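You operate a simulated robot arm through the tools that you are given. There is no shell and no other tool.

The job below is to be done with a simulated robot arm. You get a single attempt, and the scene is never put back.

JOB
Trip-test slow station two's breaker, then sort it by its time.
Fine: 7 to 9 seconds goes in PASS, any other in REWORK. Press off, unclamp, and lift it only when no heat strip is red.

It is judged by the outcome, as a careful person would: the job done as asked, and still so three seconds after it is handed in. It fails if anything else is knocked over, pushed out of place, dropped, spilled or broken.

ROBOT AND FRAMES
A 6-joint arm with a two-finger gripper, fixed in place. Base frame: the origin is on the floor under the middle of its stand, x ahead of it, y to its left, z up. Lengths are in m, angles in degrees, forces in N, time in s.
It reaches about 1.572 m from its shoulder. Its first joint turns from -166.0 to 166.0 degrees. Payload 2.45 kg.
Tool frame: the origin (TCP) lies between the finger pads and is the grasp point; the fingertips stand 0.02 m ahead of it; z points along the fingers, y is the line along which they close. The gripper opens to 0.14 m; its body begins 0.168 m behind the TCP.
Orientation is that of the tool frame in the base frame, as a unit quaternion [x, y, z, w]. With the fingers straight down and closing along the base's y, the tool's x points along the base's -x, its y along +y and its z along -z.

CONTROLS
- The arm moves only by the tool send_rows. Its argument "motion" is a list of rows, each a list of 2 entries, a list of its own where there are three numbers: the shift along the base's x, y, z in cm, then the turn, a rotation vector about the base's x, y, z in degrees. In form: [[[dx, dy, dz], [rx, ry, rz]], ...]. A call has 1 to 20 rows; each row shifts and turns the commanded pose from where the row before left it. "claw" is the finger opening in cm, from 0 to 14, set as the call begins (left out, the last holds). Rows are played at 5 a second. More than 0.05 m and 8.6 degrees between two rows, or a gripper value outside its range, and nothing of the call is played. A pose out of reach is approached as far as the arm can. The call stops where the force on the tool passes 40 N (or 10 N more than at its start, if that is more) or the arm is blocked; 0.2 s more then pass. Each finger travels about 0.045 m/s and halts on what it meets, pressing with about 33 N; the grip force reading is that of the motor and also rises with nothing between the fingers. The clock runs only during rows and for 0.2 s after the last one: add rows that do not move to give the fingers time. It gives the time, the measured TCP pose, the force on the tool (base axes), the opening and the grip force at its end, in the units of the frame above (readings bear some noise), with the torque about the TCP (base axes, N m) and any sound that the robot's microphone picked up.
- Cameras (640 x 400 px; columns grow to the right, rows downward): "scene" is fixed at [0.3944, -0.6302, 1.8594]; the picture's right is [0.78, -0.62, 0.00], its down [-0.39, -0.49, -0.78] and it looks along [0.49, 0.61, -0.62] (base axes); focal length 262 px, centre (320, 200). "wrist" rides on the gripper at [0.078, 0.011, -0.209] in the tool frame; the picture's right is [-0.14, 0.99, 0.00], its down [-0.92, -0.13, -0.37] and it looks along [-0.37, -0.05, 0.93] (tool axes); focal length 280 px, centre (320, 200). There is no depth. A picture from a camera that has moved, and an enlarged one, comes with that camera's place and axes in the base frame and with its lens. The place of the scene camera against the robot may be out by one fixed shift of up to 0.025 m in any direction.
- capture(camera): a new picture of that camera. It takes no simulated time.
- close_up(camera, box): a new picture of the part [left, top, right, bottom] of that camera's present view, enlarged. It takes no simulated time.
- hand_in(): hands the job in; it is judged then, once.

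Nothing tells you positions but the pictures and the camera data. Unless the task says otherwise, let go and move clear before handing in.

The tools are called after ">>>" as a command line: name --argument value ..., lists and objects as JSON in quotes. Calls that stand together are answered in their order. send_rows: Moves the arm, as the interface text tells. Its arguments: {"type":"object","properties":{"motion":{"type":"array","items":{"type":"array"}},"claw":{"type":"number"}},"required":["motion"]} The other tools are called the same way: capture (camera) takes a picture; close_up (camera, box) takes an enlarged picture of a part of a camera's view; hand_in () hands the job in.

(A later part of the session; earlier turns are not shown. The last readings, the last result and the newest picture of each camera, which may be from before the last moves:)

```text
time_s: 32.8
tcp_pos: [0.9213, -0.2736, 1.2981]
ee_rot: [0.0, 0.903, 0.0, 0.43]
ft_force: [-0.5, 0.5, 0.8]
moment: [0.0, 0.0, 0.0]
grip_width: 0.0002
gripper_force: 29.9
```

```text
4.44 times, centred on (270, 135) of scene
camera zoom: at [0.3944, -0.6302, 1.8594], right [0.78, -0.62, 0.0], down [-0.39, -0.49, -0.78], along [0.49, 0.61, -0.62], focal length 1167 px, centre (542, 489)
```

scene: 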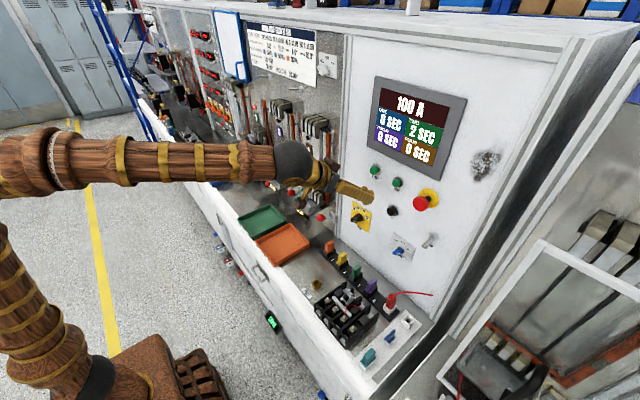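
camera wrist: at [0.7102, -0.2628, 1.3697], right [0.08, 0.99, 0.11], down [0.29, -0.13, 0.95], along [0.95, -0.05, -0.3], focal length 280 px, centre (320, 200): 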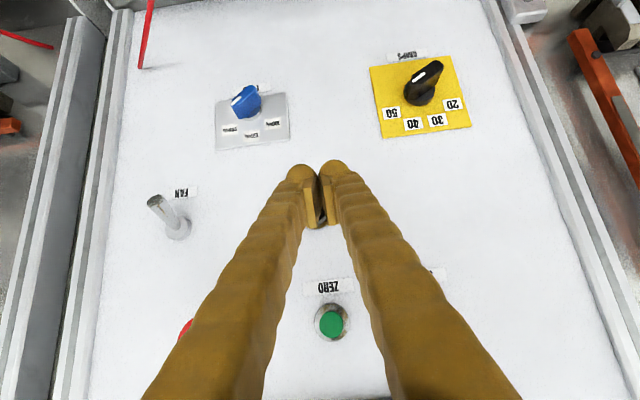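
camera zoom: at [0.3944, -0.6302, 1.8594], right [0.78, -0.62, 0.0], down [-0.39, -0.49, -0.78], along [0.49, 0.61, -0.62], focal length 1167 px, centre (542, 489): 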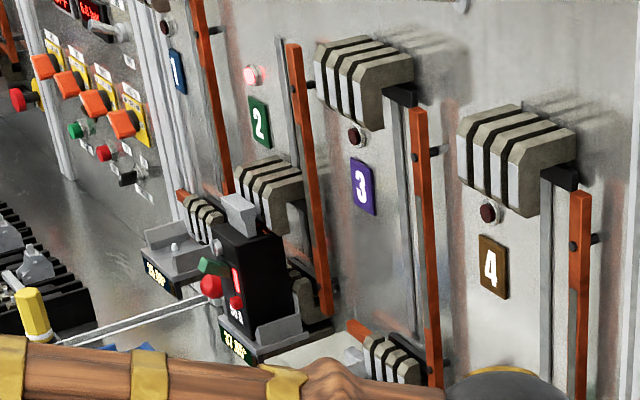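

It's past 9 s without tripping, so it heads for REWORK, but I'll wait for the trip to complete the test.

>>> send_rows --motion '[[[0, 0, 0], [0, 0, 0]], [[0, 0, 0], [0, 0, 0]], [[0, 0, 0], [0, 0, 0]], [[0, 0, 0], [0, 0, 0]], [[0, 0, 0], [0, 0, 0]]]' --claw 0

>>> close_up --camera "scene" --box '[365, 70, 475, 170]'

>>> close_up --camera "scene" --box '[225, 90, 315, 180]'

```text
time_s: 34.0
tcp_pos: [0.9204, -0.2745, 1.2985]
ee_rot: [-0.001, 0.903, 0.0, 0.43]
ft_force: [0.5, 0.7, 0.4]
moment: [0.04, 0.02, 0.01]
grip_width: 0.0
gripper_force: 29.6
```

```text
4.00 times, centred on (420, 120) of scene
camera zoom: at [0.3944, -0.6302, 1.8594], right [0.78, -0.62, 0.0], down [-0.39, -0.49, -0.78], along [0.49, 0.61, -0.62], focal length 1050 px, centre (-80, 520)
```

zoom: 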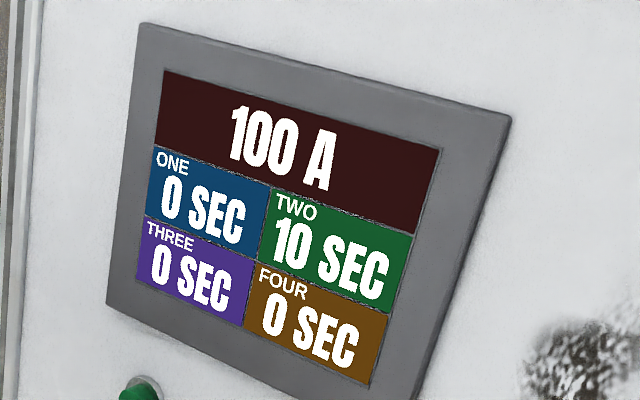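

```text
4.44 times, centred on (270, 135) of scene
camera zoom: at [0.3944, -0.6302, 1.8594], right [0.78, -0.62, 0.0], down [-0.39, -0.49, -0.78], along [0.49, 0.61, -0.62], focal length 1167 px, centre (542, 489)
```

zoom: 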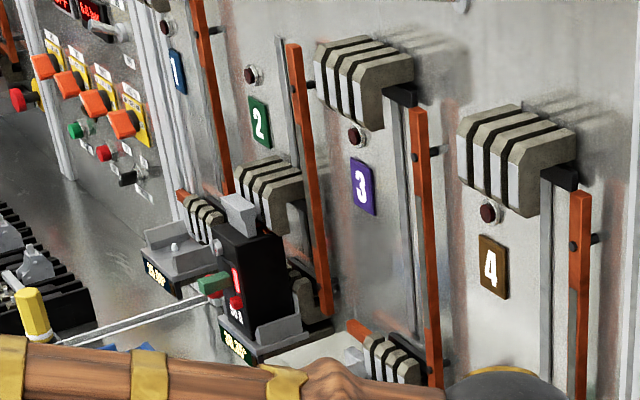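

The breaker tripped: lamp 2 is out, the handle dropped to mid position and the timer froze at 10 s, so it's REWORK. Now I'll press OFF.

>>> send_rows --motion '[[[2, 0, 0], [0, 0, 0]], [[1, 0, 0], [0, 0, 0]], [[0.5, 0, 0], [0, 0, 0]], [[0.4, 0, 0], [0, 0, 0]], [[0.4, 0, 0], [0, 0, 0]]]' --claw 0

>>> close_up --camera "scene" --box '[325, 70, 475, 270]'

```text
time_s: 35.2
tcp_pos: [0.9647, -0.2753, 1.2977]
ee_rot: [-0.001, 0.902, 0.001, 0.431]
ft_force: [-27.1, 3.8, 2.0]
moment: [0.04, -0.12, -0.15]
grip_width: 0.0
gripper_force: 29.0
heard: click
```

```text
2.00 times, centred on (400, 170) of scene
camera zoom: at [0.3944, -0.6302, 1.8594], right [0.78, -0.62, 0.0], down [-0.39, -0.49, -0.78], along [0.49, 0.61, -0.62], focal length 525 px, centre (160, 260)
```

zoom: 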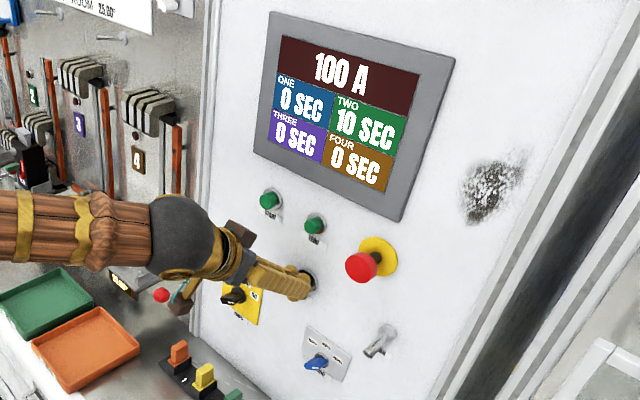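

OFF clicked and TWO still shows 10 s. I'll retreat from the panel and move the camera over toward station 2's lever while things cool.

>>> send_rows --motion '[[[-1.5, 0, 0], [0, 0, 0]], [[-3, 0, 1], [0, 0, 0]], [[-4, 0, 3], [0, 3, 0]], [[-4, 1, 3], [0, 4, 0]], [[-2, 4.5, 2], [0, 4, 0]], [[0, 4.5, 0], [0, 0, 0]], [[0, 4.5, 0], [0, 0, 0]], [[0, 4.5, 0], [0, 0, 0]], [[0, 4.5, 0], [0, 0, 0]], [[0, 4.5, 0], [0, 0, 0]], [[0, 4.5, 0], [0, 0, 0]], [[0, 4.5, 0], [0, 0, 0]], [[0, 4.5, 0], [0, 0, 0]], [[0, 4.5, 0], [0, 0, 0]], [[0, 4.5, 0], [0, 0, 0]], [[0, 4.5, 0], [0, 0, 0]], [[0, 4.5, 0], [0, 0, 0]], [[0, 4.5, 0], [0, 0, 0]], [[0, 4.5, 0], [0, 0, 0]]]' --claw 0

>>> capture --camera "wrist"

>>> capture --camera "scene"

```text
refused: row 4 steps farther than a row can; nothing moved
```

```text
taken
camera wrist: at [0.7528, -0.2651, 1.3689], right [0.08, 0.99, 0.11], down [0.29, -0.13, 0.95], along [0.95, -0.05, -0.3], focal length 280 px, centre (320, 200)
```

wrist: 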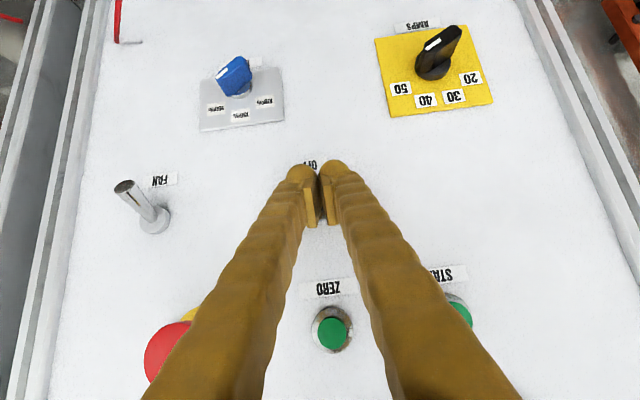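

```text
taken
```

scene: 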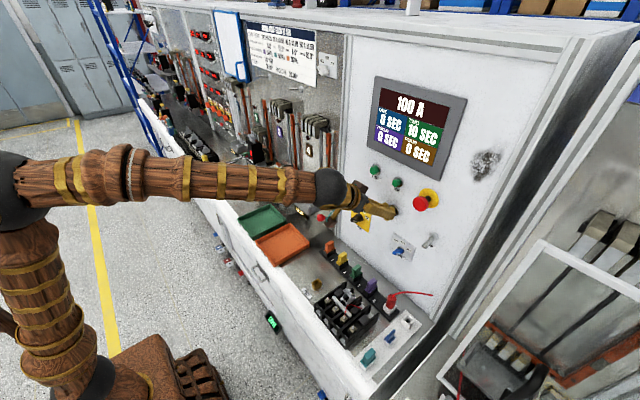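

One row was slightly too long, so nothing moved. I'll resend with shorter steps.

>>> send_rows --motion '[[[-1.5, 0, 0], [0, 0, 0]], [[-3, 0, 1], [0, 0, 0]], [[-3.5, 0, 3], [0, 3, 0]], [[-3.5, 1, 3], [0, 4, 0]], [[-2, 4, 2], [0, 4, 0]], [[0, 4.5, 0], [0, 0, 0]], [[0, 4.5, 0], [0, 0, 0]], [[0, 4.5, 0], [0, 0, 0]], [[0, 4.5, 0], [0, 0, 0]], [[0, 4.5, 0], [0, 0, 0]], [[0, 4.5, 0], [0, 0, 0]], [[0, 4.5, 0], [0, 0, 0]], [[0, 4.5, 0], [0, 0, 0]], [[0, 4.5, 0], [0, 0, 0]], [[0, 4.5, 0], [0, 0, 0]], [[0, 4.5, 0], [0, 0, 0]], [[0, 4.5, 0], [0, 0, 0]], [[0, 4.5, 0], [0, 0, 0]], [[0, 4.5, 0], [0, 0, 0]]]' --claw 0

>>> capture --camera "wrist"

>>> capture --camera "scene"

```text
time_s: 39.2
tcp_pos: [0.8306, 0.403, 1.3848]
ee_rot: [-0.002, 0.94, 0.001, 0.342]
ft_force: [-0.3, -0.4, 0.3]
moment: [0.03, 0.0, 0.0]
grip_width: 0.0001
gripper_force: 29.5
```

```text
taken
camera wrist: at [0.6374, 0.4137, 1.4954], right [0.1, 0.99, 0.09], down [0.47, -0.13, 0.87], along [0.88, -0.05, -0.48], focal length 280 px, centre (320, 200)
```

wrist: 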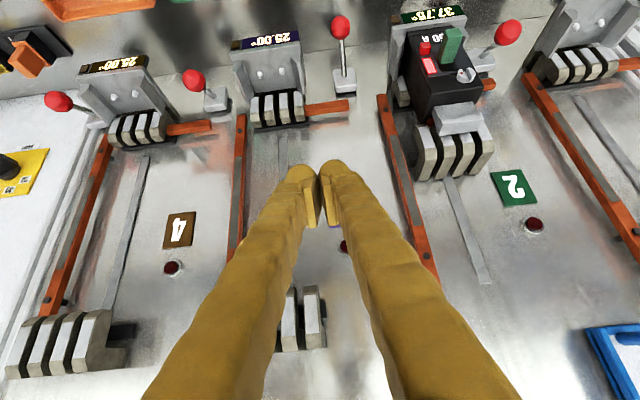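

```text
taken
```

scene: 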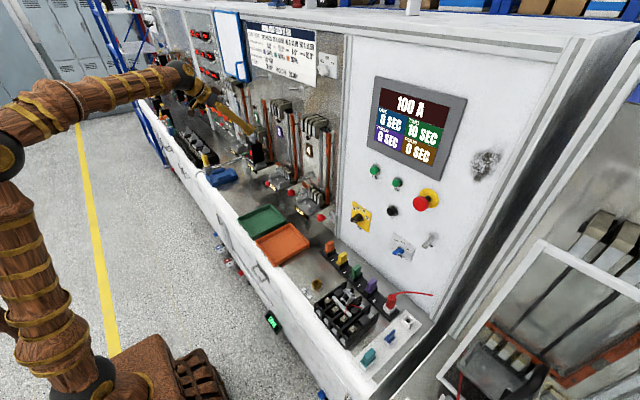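

>>> close_up --camera "wrist" --box '[310, 0, 530, 190]'

>>> close_up --camera "wrist" --box '[390, 0, 490, 100]'

>>> close_up --camera "wrist" --box '[40, 20, 360, 180]'

```text
2.11 times, centred on (420, 95) of wrist
camera zoom: at [0.6374, 0.4137, 1.4954], right [0.1, 0.99, 0.09], down [0.47, -0.13, 0.87], along [0.88, -0.05, -0.48], focal length 590 px, centre (110, 421)
```

zoom: 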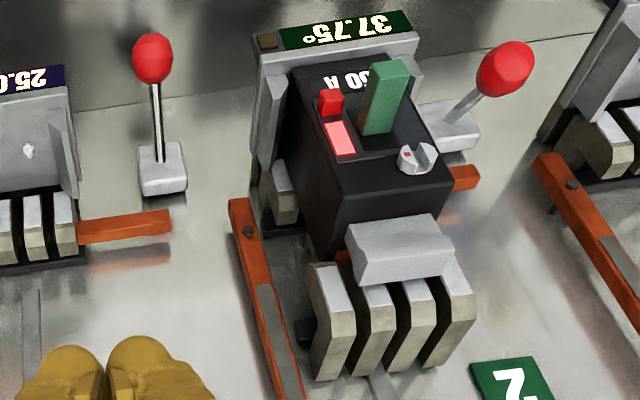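

```text
4.00 times, centred on (440, 50) of wrist
camera zoom: at [0.6374, 0.4137, 1.4954], right [0.1, 0.99, 0.09], down [0.47, -0.13, 0.87], along [0.88, -0.05, -0.48], focal length 1122 px, centre (-160, 800)
```

zoom: 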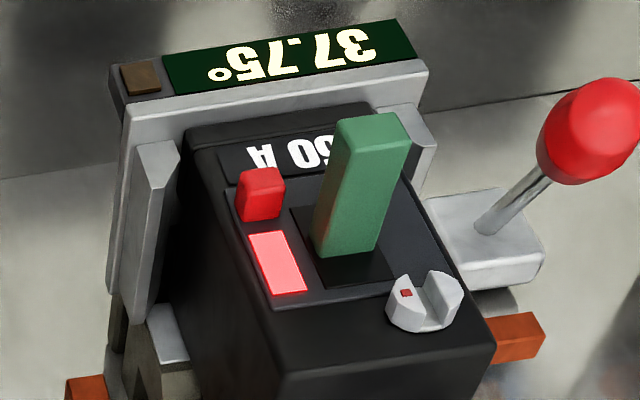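

```text
2.00 times, centred on (200, 100) of wrist
camera zoom: at [0.6374, 0.4137, 1.4954], right [0.1, 0.99, 0.09], down [0.47, -0.13, 0.87], along [0.88, -0.05, -0.48], focal length 561 px, centre (560, 400)
```

zoom: 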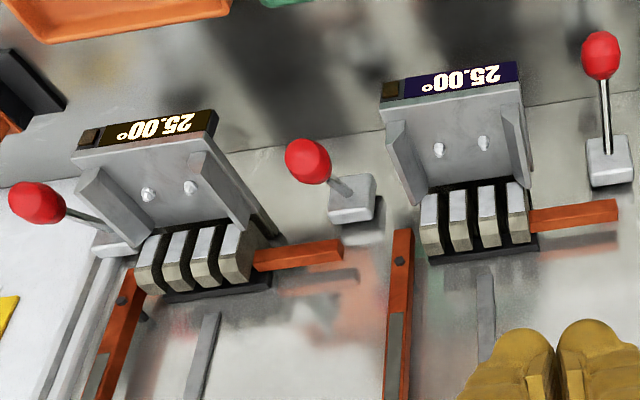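

Station 2 shows 37.75° and its breaker strip is bright red, so it must cool first. Meanwhile I'll move to a standoff in front of its clamp lever (ball about 3 cm across) for a closer look.

>>> send_rows --motion '[[[-1, 3, -4], [0, 0, 0]], [[-1, 2.8, -4], [0, 0, 0]], [[-1, 0, -4], [0, 0, 0]], [[-1, 0, -4], [0, 0, 0]], [[-1, 0, -3.5], [0, 0, 0]], [[0, 0, 0], [0, 0, 0]], [[0, 0, 0], [0, 0, 0]]]' --claw 4.6

>>> capture --camera "wrist"

>>> capture --camera "scene"

```text
refused: row 1 steps farther than a row can; nothing moved
```

```text
taken
camera wrist: at [0.6374, 0.4137, 1.4954], right [0.1, 0.99, 0.09], down [0.47, -0.13, 0.87], along [0.88, -0.05, -0.48], focal length 280 px, centre (320, 200)
```

wrist: 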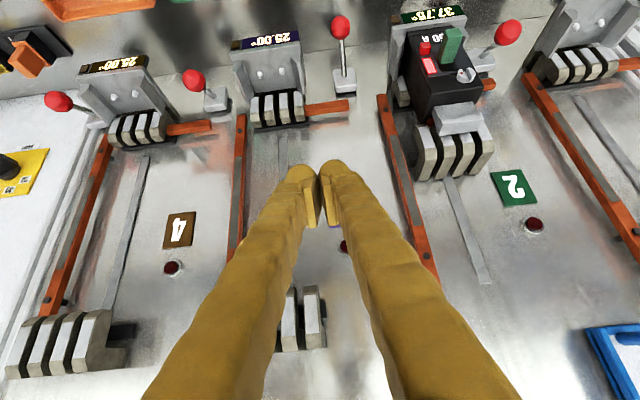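

```text
taken
```

scene: 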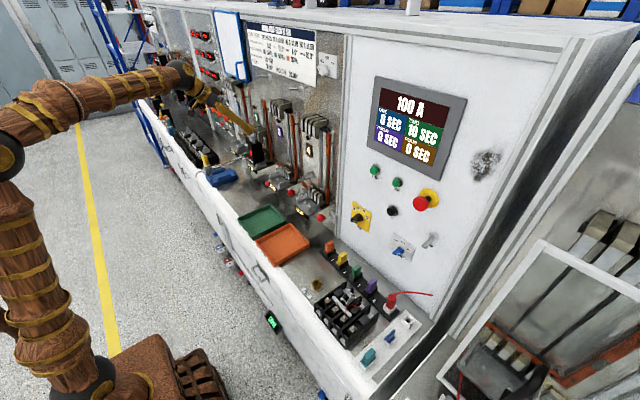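

>>> send_rows --motion '[[[-1, 2.5, -3.5], [0, 0, 0]], [[-1, 2.5, -3.5], [0, 0, 0]], [[-1, 0.8, -4], [0, 0, 0]], [[-1, 0, -4], [0, 0, 0]], [[-1, 0, -4], [0, 0, 0]], [[0, 0, 0], [0, 0, 0]], [[0, 0, 0], [0, 0, 0]]]' --claw 4.6

>>> capture --camera "wrist"

>>> capture --camera "scene"

```text
time_s: 40.8
tcp_pos: [0.7793, 0.4627, 1.1987]
ee_rot: [-0.001, 0.94, 0.001, 0.342]
ft_force: [-0.1, 0.4, -0.4]
moment: [0.02, -0.02, 0.01]
grip_width: 0.0464
gripper_force: 0.0
```

```text
taken
camera wrist: at [0.5867, 0.4735, 1.3097], right [0.1, 0.99, 0.09], down [0.47, -0.13, 0.87], along [0.88, -0.05, -0.48], focal length 280 px, centre (320, 200)
```

wrist: 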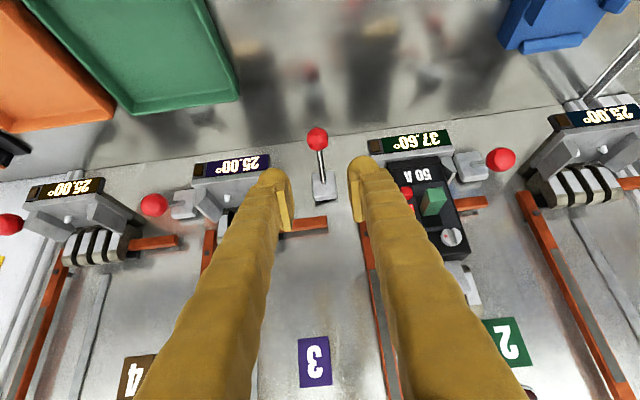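

```text
taken
```

scene: 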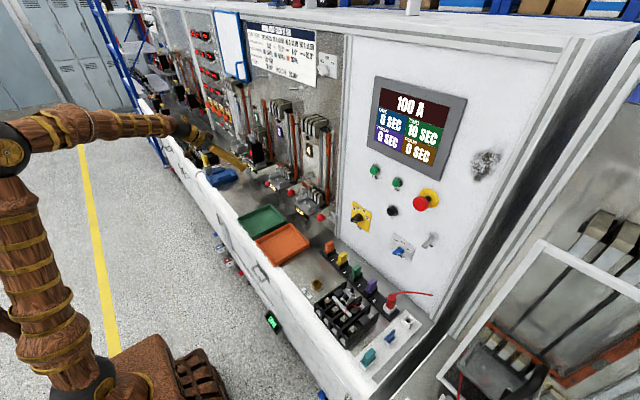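

>>> close_up --camera "wrist" --box '[250, 100, 490, 250]'

>>> close_up --camera "wrist" --box '[180, 120, 380, 245]'

```text
2.67 times, centred on (370, 175) of wrist
camera zoom: at [0.5867, 0.4735, 1.3097], right [0.1, 0.99, 0.09], down [0.47, -0.13, 0.87], along [0.88, -0.05, -0.48], focal length 748 px, centre (187, 267)
```

zoom: 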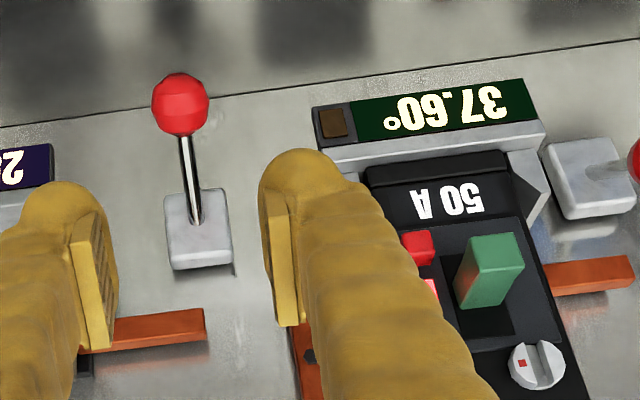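

```text
3.20 times, centred on (280, 182) of wrist
camera zoom: at [0.5867, 0.4735, 1.3097], right [0.1, 0.99, 0.09], down [0.47, -0.13, 0.87], along [0.88, -0.05, -0.48], focal length 897 px, centre (448, 256)
```

zoom: 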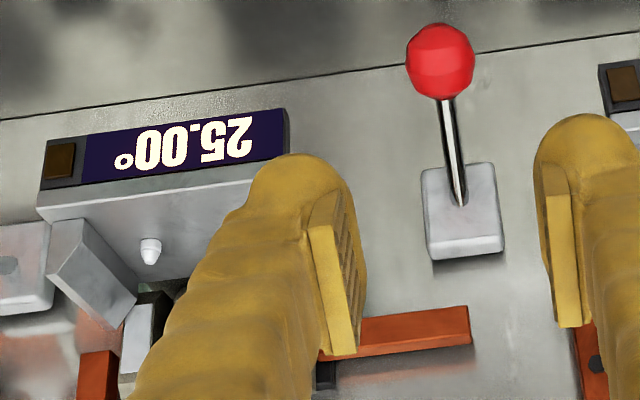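

The strip is still red at 37.6°, dropping roughly 0.1° per second. I'll hold here (fingers clear of the lever) and let it cool before unclamping.

>>> send_rows --motion '[[[0, 0, 0], [0, 0, 0]], [[0, 0, 0], [0, 0, 0]], [[0, 0, 0], [0, 0, 0]], [[0, 0, 0], [0, 0, 0]], [[0, 0, 0], [0, 0, 0]], [[0, 0, 0], [0, 0, 0]], [[0, 0, 0], [0, 0, 0]], [[0, 0, 0], [0, 0, 0]], [[0, 0, 0], [0, 0, 0]], [[0, 0, 0], [0, 0, 0]], [[0, 0, 0], [0, 0, 0]], [[0, 0, 0], [0, 0, 0]], [[0, 0, 0], [0, 0, 0]], [[0, 0, 0], [0, 0, 0]], [[0, 0, 0], [0, 0, 0]], [[0, 0, 0], [0, 0, 0]], [[0, 0, 0], [0, 0, 0]], [[0, 0, 0], [0, 0, 0]], [[0, 0, 0], [0, 0, 0]], [[0, 0, 0], [0, 0, 0]]]' --claw 4.6

>>> close_up --camera "wrist" --box '[340, 120, 500, 250]'

>>> close_up --camera "wrist" --box '[0, 0, 320, 200]'

>>> close_up --camera "scene" --box '[225, 190, 325, 280]'

```text
time_s: 45.0
tcp_pos: [0.7793, 0.4624, 1.1985]
ee_rot: [0.0, 0.94, -0.001, 0.342]
ft_force: [0.3, 0.0, -0.4]
moment: [0.01, -0.01, -0.01]
grip_width: 0.0461
gripper_force: 0.0
```

```text
3.08 times, centred on (420, 185) of wrist
camera zoom: at [0.5867, 0.4735, 1.3099], right [0.1, 0.99, 0.09], down [0.47, -0.13, 0.87], along [0.88, -0.05, -0.48], focal length 863 px, centre (12, 246)
```

zoom: 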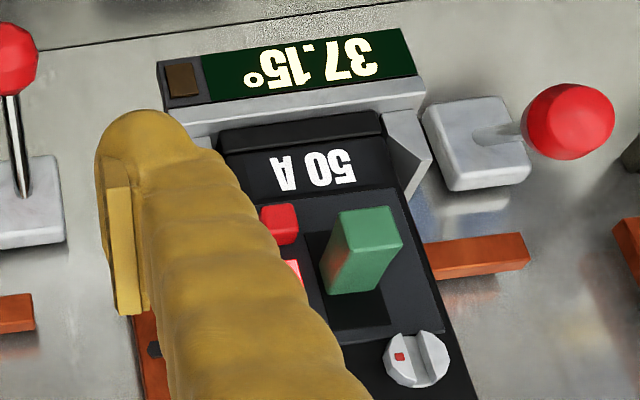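

```text
2.00 times, centred on (160, 100) of wrist
camera zoom: at [0.5867, 0.4735, 1.3099], right [0.1, 0.99, 0.09], down [0.47, -0.13, 0.87], along [0.88, -0.05, -0.48], focal length 561 px, centre (640, 400)
```

zoom: 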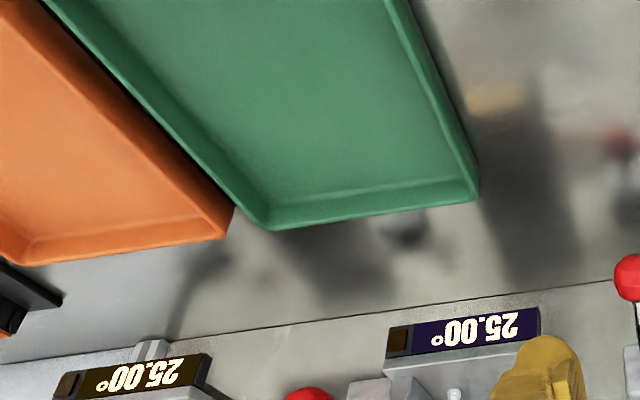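

```text
4.44 times, centred on (275, 235) of scene
camera zoom: at [0.3944, -0.6302, 1.8594], right [0.78, -0.62, 0.0], down [-0.39, -0.49, -0.78], along [0.49, 0.61, -0.62], focal length 1167 px, centre (520, 44)
```

zoom: 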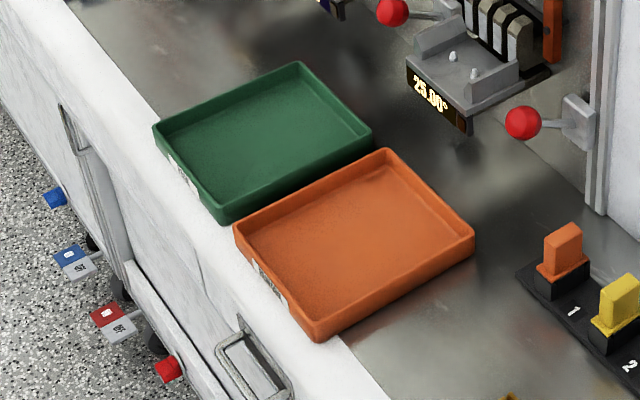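

It's at 37.15° and still red. From the seam geometry the bench top is near z = 0.924 and the panel face near x = 1.022, and the orange tray spans about x 0.68–0.88, y 0.00–0.17. I'll keep waiting for the strip to cool.

>>> send_rows --motion '[[[0, 0, 0], [0, 0, 0]], [[0, 0, 0], [0, 0, 0]], [[0, 0, 0], [0, 0, 0]], [[0, 0, 0], [0, 0, 0]], [[0, 0, 0], [0, 0, 0]], [[0, 0, 0], [0, 0, 0]], [[0, 0, 0], [0, 0, 0]], [[0, 0, 0], [0, 0, 0]], [[0, 0, 0], [0, 0, 0]], [[0, 0, 0], [0, 0, 0]], [[0, 0, 0], [0, 0, 0]], [[0, 0, 0], [0, 0, 0]], [[0, 0, 0], [0, 0, 0]], [[0, 0, 0], [0, 0, 0]], [[0, 0, 0], [0, 0, 0]], [[0, 0, 0], [0, 0, 0]], [[0, 0, 0], [0, 0, 0]], [[0, 0, 0], [0, 0, 0]], [[0, 0, 0], [0, 0, 0]], [[0, 0, 0], [0, 0, 0]]]' --claw 4.6

>>> send_rows --motion '[[[0, 0, 0], [0, 0, 0]], [[0, 0, 0], [0, 0, 0]], [[0, 0, 0], [0, 0, 0]], [[0, 0, 0], [0, 0, 0]], [[0, 0, 0], [0, 0, 0]], [[0, 0, 0], [0, 0, 0]], [[0, 0, 0], [0, 0, 0]], [[0, 0, 0], [0, 0, 0]], [[0, 0, 0], [0, 0, 0]], [[0, 0, 0], [0, 0, 0]], [[0, 0, 0], [0, 0, 0]], [[0, 0, 0], [0, 0, 0]], [[0, 0, 0], [0, 0, 0]], [[0, 0, 0], [0, 0, 0]], [[0, 0, 0], [0, 0, 0]], [[0, 0, 0], [0, 0, 0]], [[0, 0, 0], [0, 0, 0]], [[0, 0, 0], [0, 0, 0]], [[0, 0, 0], [0, 0, 0]], [[0, 0, 0], [0, 0, 0]]]' --claw 4.6

>>> send_rows --motion '[[[0, 0, 0], [0, 0, 0]], [[0, 0, 0], [0, 0, 0]], [[0, 0, 0], [0, 0, 0]], [[0, 0, 0], [0, 0, 0]], [[0, 0, 0], [0, 0, 0]], [[0, 0, 0], [0, 0, 0]], [[0, 0, 0], [0, 0, 0]], [[0, 0, 0], [0, 0, 0]], [[0, 0, 0], [0, 0, 0]], [[0, 0, 0], [0, 0, 0]], [[0, 0, 0], [0, 0, 0]], [[0, 0, 0], [0, 0, 0]], [[0, 0, 0], [0, 0, 0]], [[0, 0, 0], [0, 0, 0]], [[0, 0, 0], [0, 0, 0]], [[0, 0, 0], [0, 0, 0]], [[0, 0, 0], [0, 0, 0]], [[0, 0, 0], [0, 0, 0]], [[0, 0, 0], [0, 0, 0]], [[0, 0, 0], [0, 0, 0]]]' --claw 4.6

>>> close_up --camera "wrist" --box '[340, 120, 500, 250]'

>>> close_up --camera "scene" --box '[225, 90, 345, 200]'

```text
time_s: 49.2
tcp_pos: [0.7803, 0.4616, 1.1982]
ee_rot: [-0.001, 0.94, 0.0, 0.342]
ft_force: [0.2, 0.0, 0.0]
moment: [0.0, 0.0, -0.01]
grip_width: 0.0462
gripper_force: 0.1
```

```text
time_s: 53.4
tcp_pos: [0.7808, 0.4615, 1.1991]
ee_rot: [-0.002, 0.94, 0.001, 0.342]
ft_force: [0.5, 0.5, 0.1]
moment: [-0.01, 0.0, 0.04]
grip_width: 0.0458
gripper_force: 0.1
```

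```text
time_s: 57.6
tcp_pos: [0.7805, 0.4625, 1.1991]
ee_rot: [-0.001, 0.94, 0.001, 0.342]
ft_force: [-0.3, 0.1, 0.7]
moment: [0.0, 0.02, 0.0]
grip_width: 0.0461
gripper_force: 0.1
```

```text
3.08 times, centred on (420, 185) of wrist
camera zoom: at [0.5867, 0.4735, 1.3099], right [0.1, 0.99, 0.09], down [0.47, -0.13, 0.87], along [0.88, -0.05, -0.48], focal length 863 px, centre (12, 246)
```

zoom: 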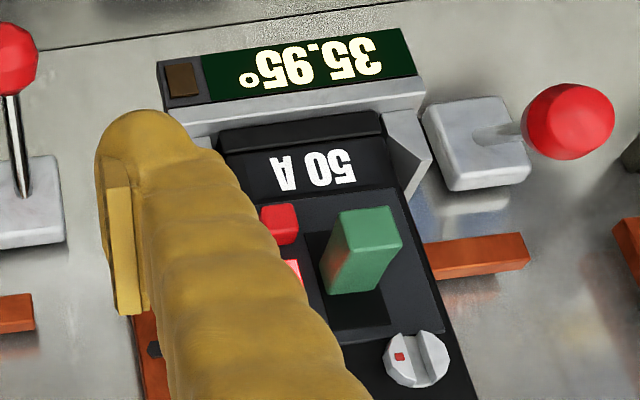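

```text
3.64 times, centred on (285, 145) of scene
camera zoom: at [0.3944, -0.6302, 1.8594], right [0.78, -0.62, 0.0], down [-0.39, -0.49, -0.78], along [0.49, 0.61, -0.62], focal length 955 px, centre (447, 400)
```

zoom: 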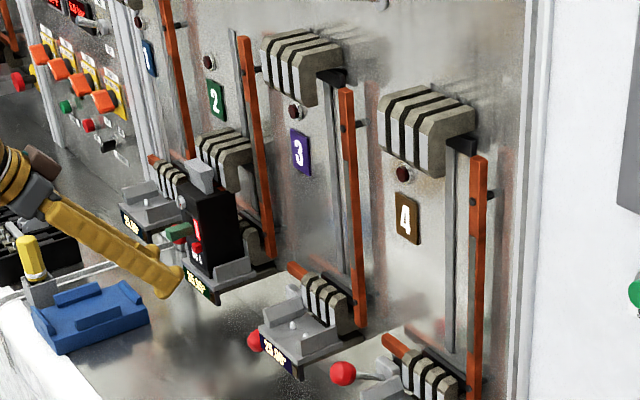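

35.95° and still red. I'll keep waiting a few more seconds.

>>> send_rows --motion '[[[0, 0, 0], [0, 0, 0]], [[0, 0, 0], [0, 0, 0]], [[0, 0, 0], [0, 0, 0]], [[0, 0, 0], [0, 0, 0]], [[0, 0, 0], [0, 0, 0]], [[0, 0, 0], [0, 0, 0]], [[0, 0, 0], [0, 0, 0]], [[0, 0, 0], [0, 0, 0]], [[0, 0, 0], [0, 0, 0]], [[0, 0, 0], [0, 0, 0]], [[0, 0, 0], [0, 0, 0]], [[0, 0, 0], [0, 0, 0]], [[0, 0, 0], [0, 0, 0]], [[0, 0, 0], [0, 0, 0]], [[0, 0, 0], [0, 0, 0]], [[0, 0, 0], [0, 0, 0]], [[0, 0, 0], [0, 0, 0]], [[0, 0, 0], [0, 0, 0]], [[0, 0, 0], [0, 0, 0]], [[0, 0, 0], [0, 0, 0]]]' --claw 4.6

>>> send_rows --motion '[[[0, 0, 0], [0, 0, 0]], [[0, 0, 0], [0, 0, 0]], [[0, 0, 0], [0, 0, 0]], [[0, 0, 0], [0, 0, 0]], [[0, 0, 0], [0, 0, 0]], [[0, 0, 0], [0, 0, 0]], [[0, 0, 0], [0, 0, 0]], [[0, 0, 0], [0, 0, 0]], [[0, 0, 0], [0, 0, 0]], [[0, 0, 0], [0, 0, 0]], [[0, 0, 0], [0, 0, 0]], [[0, 0, 0], [0, 0, 0]], [[0, 0, 0], [0, 0, 0]], [[0, 0, 0], [0, 0, 0]], [[0, 0, 0], [0, 0, 0]], [[0, 0, 0], [0, 0, 0]], [[0, 0, 0], [0, 0, 0]], [[0, 0, 0], [0, 0, 0]], [[0, 0, 0], [0, 0, 0]], [[0, 0, 0], [0, 0, 0]]]' --claw 4.6

>>> send_rows --motion '[[[0, 0, 0], [0, 0, 0]], [[0, 0, 0], [0, 0, 0]], [[0, 0, 0], [0, 0, 0]], [[0, 0, 0], [0, 0, 0]], [[0, 0, 0], [0, 0, 0]], [[0, 0, 0], [0, 0, 0]], [[0, 0, 0], [0, 0, 0]], [[0, 0, 0], [0, 0, 0]], [[0, 0, 0], [0, 0, 0]], [[0, 0, 0], [0, 0, 0]], [[0, 0, 0], [0, 0, 0]], [[0, 0, 0], [0, 0, 0]], [[0, 0, 0], [0, 0, 0]], [[0, 0, 0], [0, 0, 0]], [[0, 0, 0], [0, 0, 0]], [[0, 0, 0], [0, 0, 0]], [[0, 0, 0], [0, 0, 0]], [[0, 0, 0], [0, 0, 0]], [[0, 0, 0], [0, 0, 0]], [[0, 0, 0], [0, 0, 0]]]' --claw 4.6

>>> close_up --camera "wrist" --box '[340, 120, 500, 250]'

>>> close_up --camera "scene" --box '[225, 90, 345, 200]'

```text
time_s: 61.8
tcp_pos: [0.7791, 0.4637, 1.199]
ee_rot: [-0.001, 0.939, 0.0, 0.343]
ft_force: [-1.2, -0.6, 0.3]
moment: [-0.02, 0.01, 0.01]
grip_width: 0.0457
gripper_force: 0.1
```

```text
time_s: 66.0
tcp_pos: [0.7813, 0.4615, 1.1994]
ee_rot: [-0.001, 0.939, 0.0, 0.343]
ft_force: [-0.1, -0.3, 0.0]
moment: [-0.03, 0.01, 0.03]
grip_width: 0.0462
gripper_force: 0.0
```

```text
time_s: 70.2
tcp_pos: [0.781, 0.4622, 1.1991]
ee_rot: [-0.001, 0.94, 0.001, 0.342]
ft_force: [-0.4, -0.4, 0.1]
moment: [0.0, 0.0, -0.01]
grip_width: 0.0463
gripper_force: 0.1
```

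```text
3.08 times, centred on (420, 185) of wrist
camera zoom: at [0.5867, 0.4735, 1.3099], right [0.1, 0.99, 0.09], down [0.47, -0.13, 0.87], along [0.88, -0.05, -0.48], focal length 863 px, centre (12, 246)
```

zoom: 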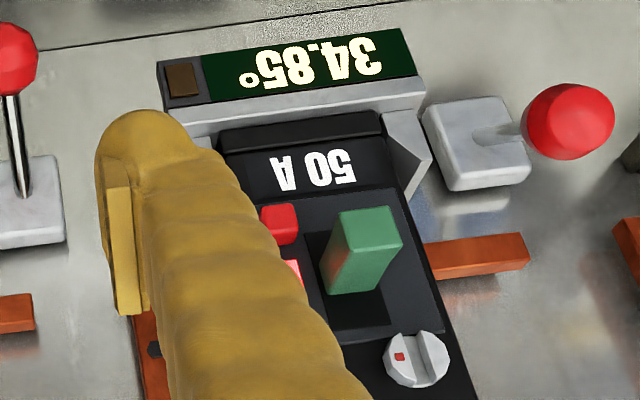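

```text
3.64 times, centred on (285, 145) of scene
camera zoom: at [0.3944, -0.6302, 1.8594], right [0.78, -0.62, 0.0], down [-0.39, -0.49, -0.78], along [0.49, 0.61, -0.62], focal length 955 px, centre (447, 400)
```

zoom: 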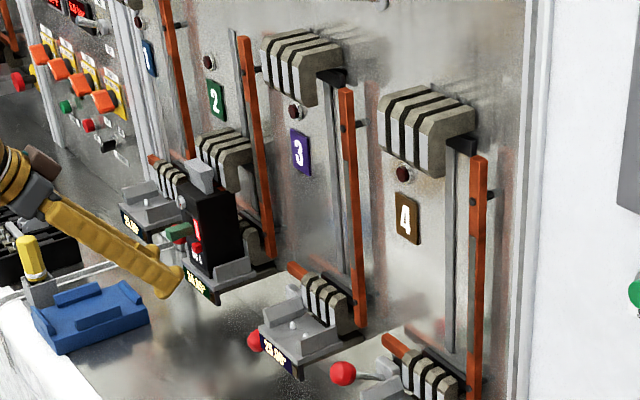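

34.85° and still red. Continuing to wait.

>>> send_rows --motion '[[[0, 0, 0], [0, 0, 0]], [[0, 0, 0], [0, 0, 0]], [[0, 0, 0], [0, 0, 0]], [[0, 0, 0], [0, 0, 0]], [[0, 0, 0], [0, 0, 0]], [[0, 0, 0], [0, 0, 0]], [[0, 0, 0], [0, 0, 0]], [[0, 0, 0], [0, 0, 0]], [[0, 0, 0], [0, 0, 0]], [[0, 0, 0], [0, 0, 0]], [[0, 0, 0], [0, 0, 0]], [[0, 0, 0], [0, 0, 0]], [[0, 0, 0], [0, 0, 0]], [[0, 0, 0], [0, 0, 0]], [[0, 0, 0], [0, 0, 0]], [[0, 0, 0], [0, 0, 0]], [[0, 0, 0], [0, 0, 0]], [[0, 0, 0], [0, 0, 0]], [[0, 0, 0], [0, 0, 0]], [[0, 0, 0], [0, 0, 0]]]' --claw 4.6

>>> close_up --camera "scene" --box '[255, 130, 315, 170]'

>>> send_rows --motion '[[[0, 0, 0], [0, 0, 0]], [[0, 0, 0], [0, 0, 0]], [[0, 0, 0], [0, 0, 0]], [[0, 0, 0], [0, 0, 0]], [[0, 0, 0], [0, 0, 0]], [[0, 0, 0], [0, 0, 0]], [[0, 0, 0], [0, 0, 0]], [[0, 0, 0], [0, 0, 0]], [[0, 0, 0], [0, 0, 0]], [[0, 0, 0], [0, 0, 0]], [[0, 0, 0], [0, 0, 0]], [[0, 0, 0], [0, 0, 0]], [[0, 0, 0], [0, 0, 0]], [[0, 0, 0], [0, 0, 0]], [[0, 0, 0], [0, 0, 0]], [[0, 0, 0], [0, 0, 0]], [[0, 0, 0], [0, 0, 0]], [[0, 0, 0], [0, 0, 0]], [[0, 0, 0], [0, 0, 0]], [[0, 0, 0], [0, 0, 0]]]' --claw 4.6

>>> close_up --camera "wrist" --box '[340, 120, 500, 250]'

>>> close_up --camera "scene" --box '[255, 130, 315, 170]'

```text
time_s: 74.4
tcp_pos: [0.7803, 0.4619, 1.1986]
ee_rot: [-0.001, 0.94, 0.0, 0.342]
ft_force: [-1.0, -0.3, 0.6]
moment: [-0.03, 0.01, -0.02]
grip_width: 0.0461
gripper_force: 0.0
```

```text
10.00 times, centred on (285, 150) of scene
camera zoom: at [0.3944, -0.6302, 1.8594], right [0.78, -0.62, 0.0], down [-0.39, -0.49, -0.78], along [0.49, 0.61, -0.62], focal length 2625 px, centre (670, 700)
```

zoom: 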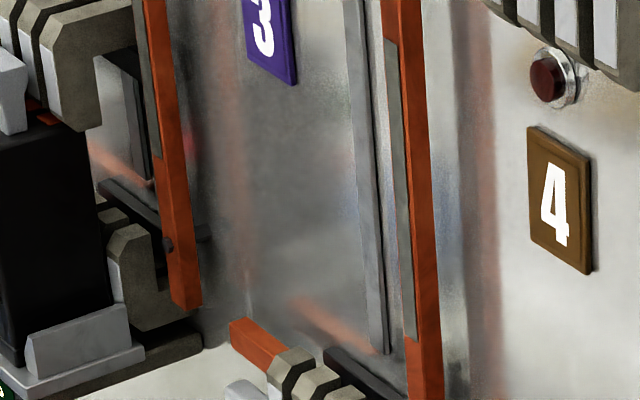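

```text
time_s: 78.6
tcp_pos: [0.781, 0.4623, 1.1992]
ee_rot: [-0.001, 0.94, 0.0, 0.342]
ft_force: [0.1, 0.8, -0.6]
moment: [0.0, 0.02, -0.01]
grip_width: 0.0462
gripper_force: 0.0
```

```text
3.08 times, centred on (420, 185) of wrist
camera zoom: at [0.5867, 0.4735, 1.3099], right [0.1, 0.99, 0.09], down [0.47, -0.13, 0.87], along [0.88, -0.05, -0.48], focal length 863 px, centre (12, 246)
```

zoom: 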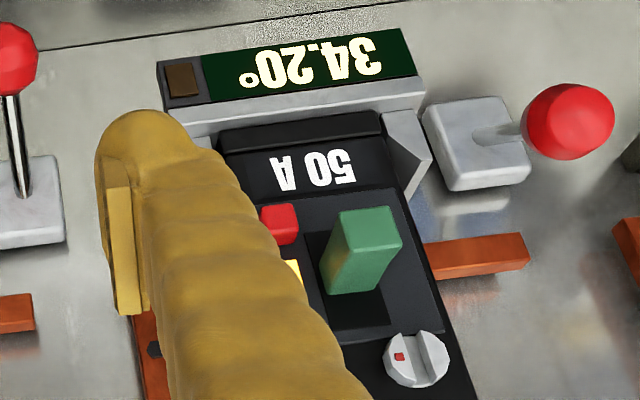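

```text
10.00 times, centred on (285, 150) of scene
camera zoom: at [0.3944, -0.6302, 1.8594], right [0.78, -0.62, 0.0], down [-0.39, -0.49, -0.78], along [0.49, 0.61, -0.62], focal length 2625 px, centre (670, 700)
```

zoom: 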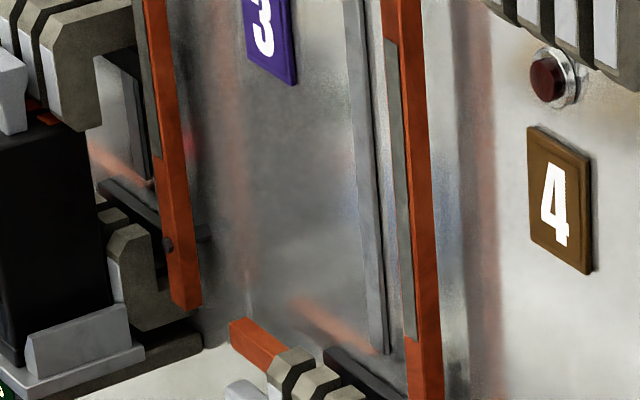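

The strip has turned from red to yellow at 34.2°. I'll confirm every visible strip before unclamping.

>>> close_up --camera "scene" --box '[225, 100, 305, 170]'

>>> capture --camera "wrist"

>>> close_up --camera "scene" --box '[215, 60, 345, 200]'

```text
5.71 times, centred on (265, 135) of scene
camera zoom: at [0.3944, -0.6302, 1.8594], right [0.78, -0.62, 0.0], down [-0.39, -0.49, -0.78], along [0.49, 0.61, -0.62], focal length 1500 px, centre (634, 571)
```

zoom: 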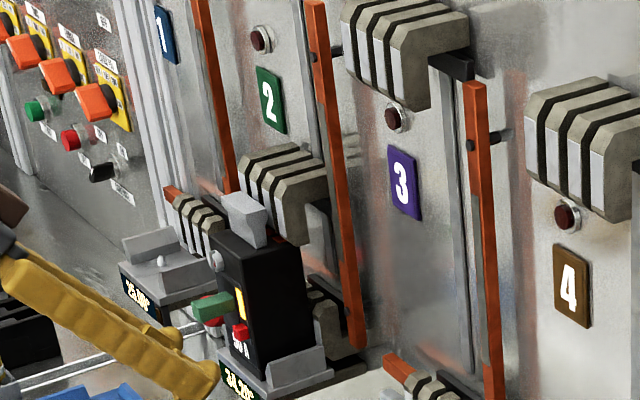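

```text
taken
camera wrist: at [0.5867, 0.4735, 1.3099], right [0.1, 0.99, 0.09], down [0.47, -0.13, 0.87], along [0.88, -0.05, -0.48], focal length 280 px, centre (320, 200)
```

wrist: 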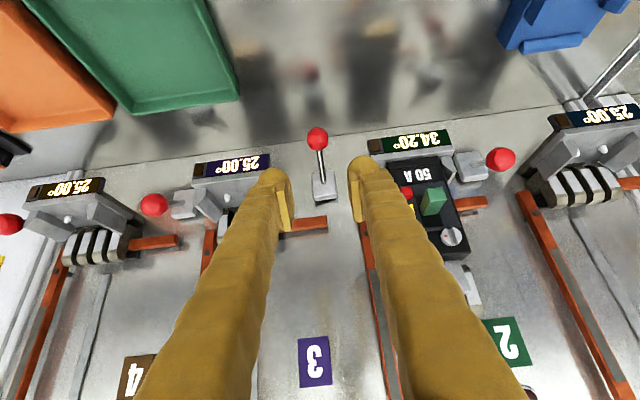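

```text
2.86 times, centred on (280, 130) of scene
camera zoom: at [0.3944, -0.6302, 1.8594], right [0.78, -0.62, 0.0], down [-0.39, -0.49, -0.78], along [0.49, 0.61, -0.62], focal length 750 px, centre (434, 400)
```

zoom: 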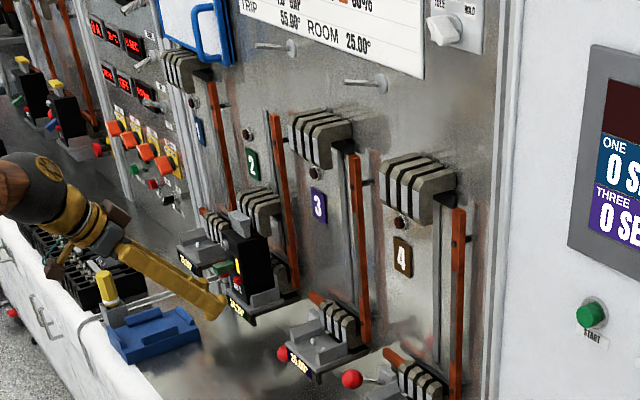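

No strip is red anywhere now. I'll bring the open fingers around station 2's lever ball.

>>> send_rows --motion '[[[2.85, -0.05, -3.4], [0, 0, 0]], [[2.85, -0.05, -3.4], [0, 0, 0]], [[2.85, -0.05, -3.4], [0, 0, 0]], [[2.85, -0.05, -3.6], [0, 0, 0]], [[1.5, -0.05, -2.0], [0, 0, 0]]]' --claw 4.6

>>> capture --camera "wrist"

>>> close_up --camera "scene" --box '[215, 110, 335, 220]'

```text
time_s: 79.8
tcp_pos: [0.9117, 0.4592, 1.0396]
ee_rot: [-0.001, 0.94, 0.0, 0.341]
ft_force: [-0.5, 0.8, 0.6]
moment: [-0.02, 0.04, -0.01]
grip_width: 0.0459
gripper_force: 0.0
```

```text
taken
camera wrist: at [0.717, 0.4707, 1.1508], right [0.1, 0.99, 0.09], down [0.47, -0.13, 0.87], along [0.88, -0.05, -0.48], focal length 280 px, centre (320, 200)
```

wrist: 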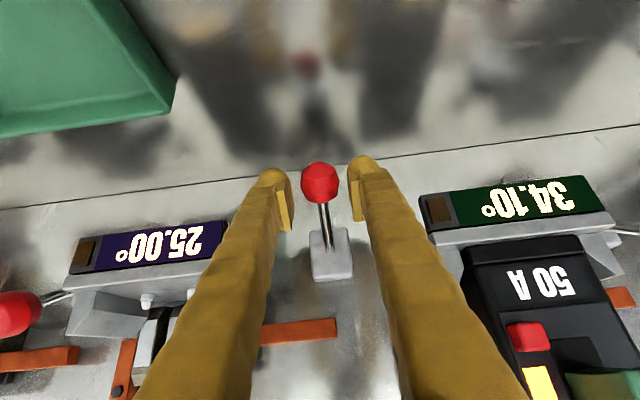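

```text
3.64 times, centred on (275, 165) of scene
camera zoom: at [0.3944, -0.6302, 1.8594], right [0.78, -0.62, 0.0], down [-0.39, -0.49, -0.78], along [0.49, 0.61, -0.62], focal length 955 px, centre (484, 327)
```

zoom: 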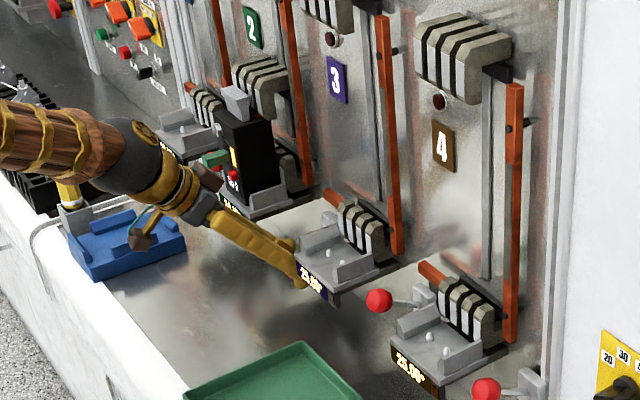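

The ball sits centred between the fingers. A last short advance, then close on it.

>>> send_rows --motion '[[[0.7, 0, -1.0], [0, 0, 0]], [[0.6, 0, -0.8], [0, 0, 0]]]' --claw 4.6

>>> send_rows --motion '[[[0, 0, 0], [0, 0, 0]], [[0, 0, 0], [0, 0, 0]], [[0, 0, 0], [0, 0, 0]]]' --claw 0

>>> capture --camera "wrist"

```text
time_s: 80.4
tcp_pos: [0.9227, 0.462, 1.0228]
ee_rot: [-0.001, 0.94, 0.001, 0.342]
ft_force: [-0.1, -0.5, 0.8]
moment: [-0.04, 0.02, -0.01]
grip_width: 0.0461
gripper_force: 0.1
```

```text
time_s: 81.2
tcp_pos: [0.923, 0.4595, 1.0226]
ee_rot: [-0.001, 0.94, 0.0, 0.342]
ft_force: [0.7, -21.9, -0.3]
moment: [0.09, 0.01, 0.19]
grip_width: 0.0295
gripper_force: 41.8
```

```text
taken
camera wrist: at [0.7296, 0.4717, 1.133], right [0.1, 0.99, 0.09], down [0.47, -0.13, 0.87], along [0.88, -0.05, -0.48], focal length 280 px, centre (320, 200)
```

wrist: 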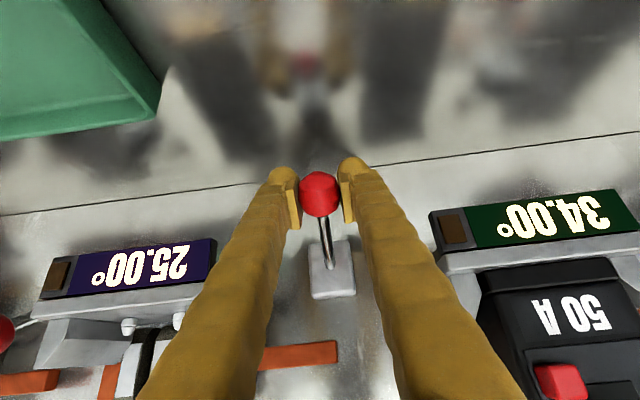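

I have the ball (2.95 cm) but with a sideways load, so I'll shift a couple of millimetres toward −y to centre the grip.

>>> send_rows --motion '[[[0, -0.2, 0], [0, 0, 0]], [[0, 0, 0], [0, 0, 0]]]' --claw 0

```text
time_s: 81.8
tcp_pos: [0.9223, 0.4604, 1.0226]
ee_rot: [-0.001, 0.939, 0.001, 0.343]
ft_force: [13.4, 3.5, 2.5]
moment: [0.0, 0.51, -0.04]
grip_width: 0.0295
gripper_force: 45.1
```

The grip is balanced now. I'll start raising the lever along its arc in small steps, watching the forces.

>>> send_rows --motion '[[[-0.5, 0, 0.75], [0, 0, 0]], [[-0.4, 0, 0.8], [0, 0, 0]], [[-0.3, 0, 0.85], [0, 0, 0]]]' --claw 0

>>> capture --camera "wrist"

```text
time_s: 82.7
tcp_pos: [0.9095, 0.4607, 1.0436]
ee_rot: [-0.001, 0.94, 0.001, 0.342]
ft_force: [6.4, 7.4, -3.0]
moment: [0.06, 0.07, -0.05]
grip_width: 0.0294
gripper_force: 44.8
stopped in row 3: the force on the tool passed its limit at 41 N (the readings are from after the stop); the commanded pose is now the measured one
```

```text
taken
camera wrist: at [0.7159, 0.4707, 1.155], right [0.1, 0.99, 0.09], down [0.47, -0.13, 0.87], along [0.88, -0.05, -0.48], focal length 280 px, centre (320, 200)
```

wrist: 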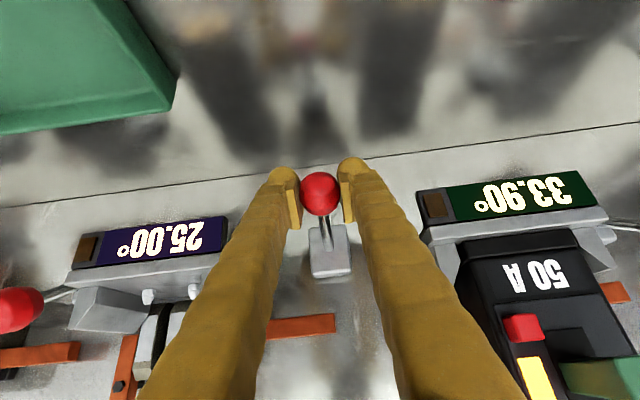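

The lever is moving; a brief force spike stopped it. I'll continue with smaller steps.

>>> send_rows --motion '[[[-0.15, 0, 0.4], [0, 0, 0]], [[-0.13, 0, 0.4], [0, 0, 0]], [[-0.1, 0, 0.4], [0, 0, 0]], [[-0.08, 0, 0.4], [0, 0, 0]], [[-0.05, 0, 0.4], [0, 0, 0]]]' --claw 0

```text
time_s: 83.9
tcp_pos: [0.9029, 0.46, 1.0642]
ee_rot: [-0.001, 0.94, 0.001, 0.341]
ft_force: [5.6, 15.3, -18.7]
moment: [0.04, 1.28, -0.01]
grip_width: 0.03
gripper_force: 45.0
```

>>> send_rows --motion '[[[0, -0.05, 0.4], [0, 0, 0]], [[0, 0, 0.4], [0, 0, 0]], [[0.05, 0, 0.4], [0, 0, 0]], [[0.08, 0, 0.4], [0, 0, 0]], [[0.1, 0, 0.4], [0, 0, 0]]]' --claw 0

>>> capture --camera "wrist"

>>> close_up --camera "scene" --box '[215, 60, 335, 200]'

```text
time_s: 85.1
tcp_pos: [0.9076, 0.4593, 1.0841]
ee_rot: [-0.001, 0.94, 0.0, 0.342]
ft_force: [12.5, 28.0, -17.6]
moment: [0.03, 1.26, -0.03]
grip_width: 0.03
gripper_force: 44.6
```

```text
taken
camera wrist: at [0.7137, 0.4704, 1.1947], right [0.1, 0.99, 0.09], down [0.47, -0.13, 0.87], along [0.88, -0.05, -0.48], focal length 280 px, centre (320, 200)
```

wrist: 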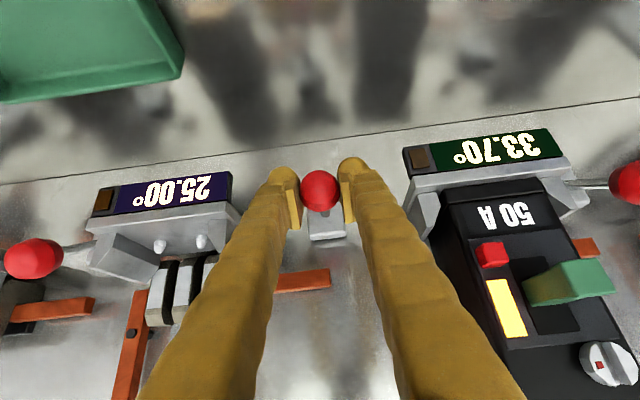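

```text
2.86 times, centred on (275, 130) of scene
camera zoom: at [0.3944, -0.6302, 1.8594], right [0.78, -0.62, 0.0], down [-0.39, -0.49, -0.78], along [0.49, 0.61, -0.62], focal length 750 px, centre (449, 400)
```

zoom: 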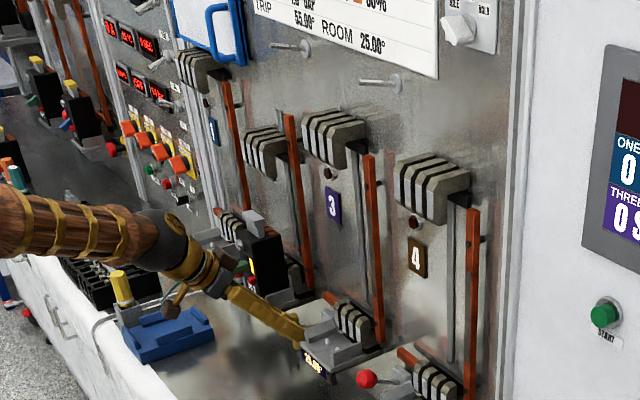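

Station 2's upper jaw is rising with the lever. I'll ease the sideways load and finish the stroke.

>>> send_rows --motion '[[[0.12, 0.15, 0.4], [0, 0, 0]], [[0.15, 0, 0.4], [0, 0, 0]], [[0.17, 0, 0.4], [0, 0, 0]], [[0.2, 0, 0.4], [0, 0, 0]], [[0.2, 0, 0.4], [0, 0, 0]]]' --claw 0

>>> capture --camera "wrist"

>>> close_up --camera "scene" --box '[215, 60, 335, 200]'

```text
time_s: 86.3
tcp_pos: [0.9141, 0.4601, 1.1035]
ee_rot: [-0.001, 0.94, 0.002, 0.341]
ft_force: [5.1, -11.9, -19.5]
moment: [-0.13, 1.23, -0.02]
grip_width: 0.0303
gripper_force: 44.3
```

```text
taken
camera wrist: at [0.7204, 0.4711, 1.2144], right [0.1, 0.99, 0.09], down [0.47, -0.13, 0.87], along [0.88, -0.05, -0.48], focal length 280 px, centre (320, 200)
```

wrist: 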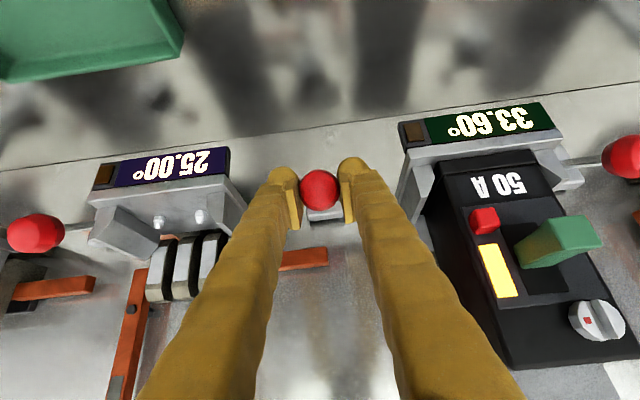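

```text
2.86 times, centred on (275, 130) of scene
camera zoom: at [0.3944, -0.6302, 1.8594], right [0.78, -0.62, 0.0], down [-0.39, -0.49, -0.78], along [0.49, 0.61, -0.62], focal length 750 px, centre (449, 400)
```

zoom: 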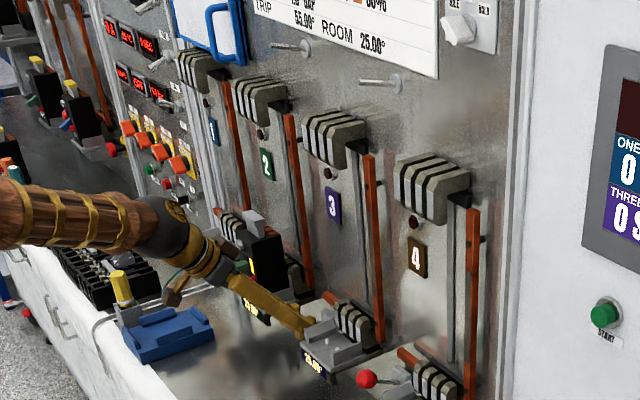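

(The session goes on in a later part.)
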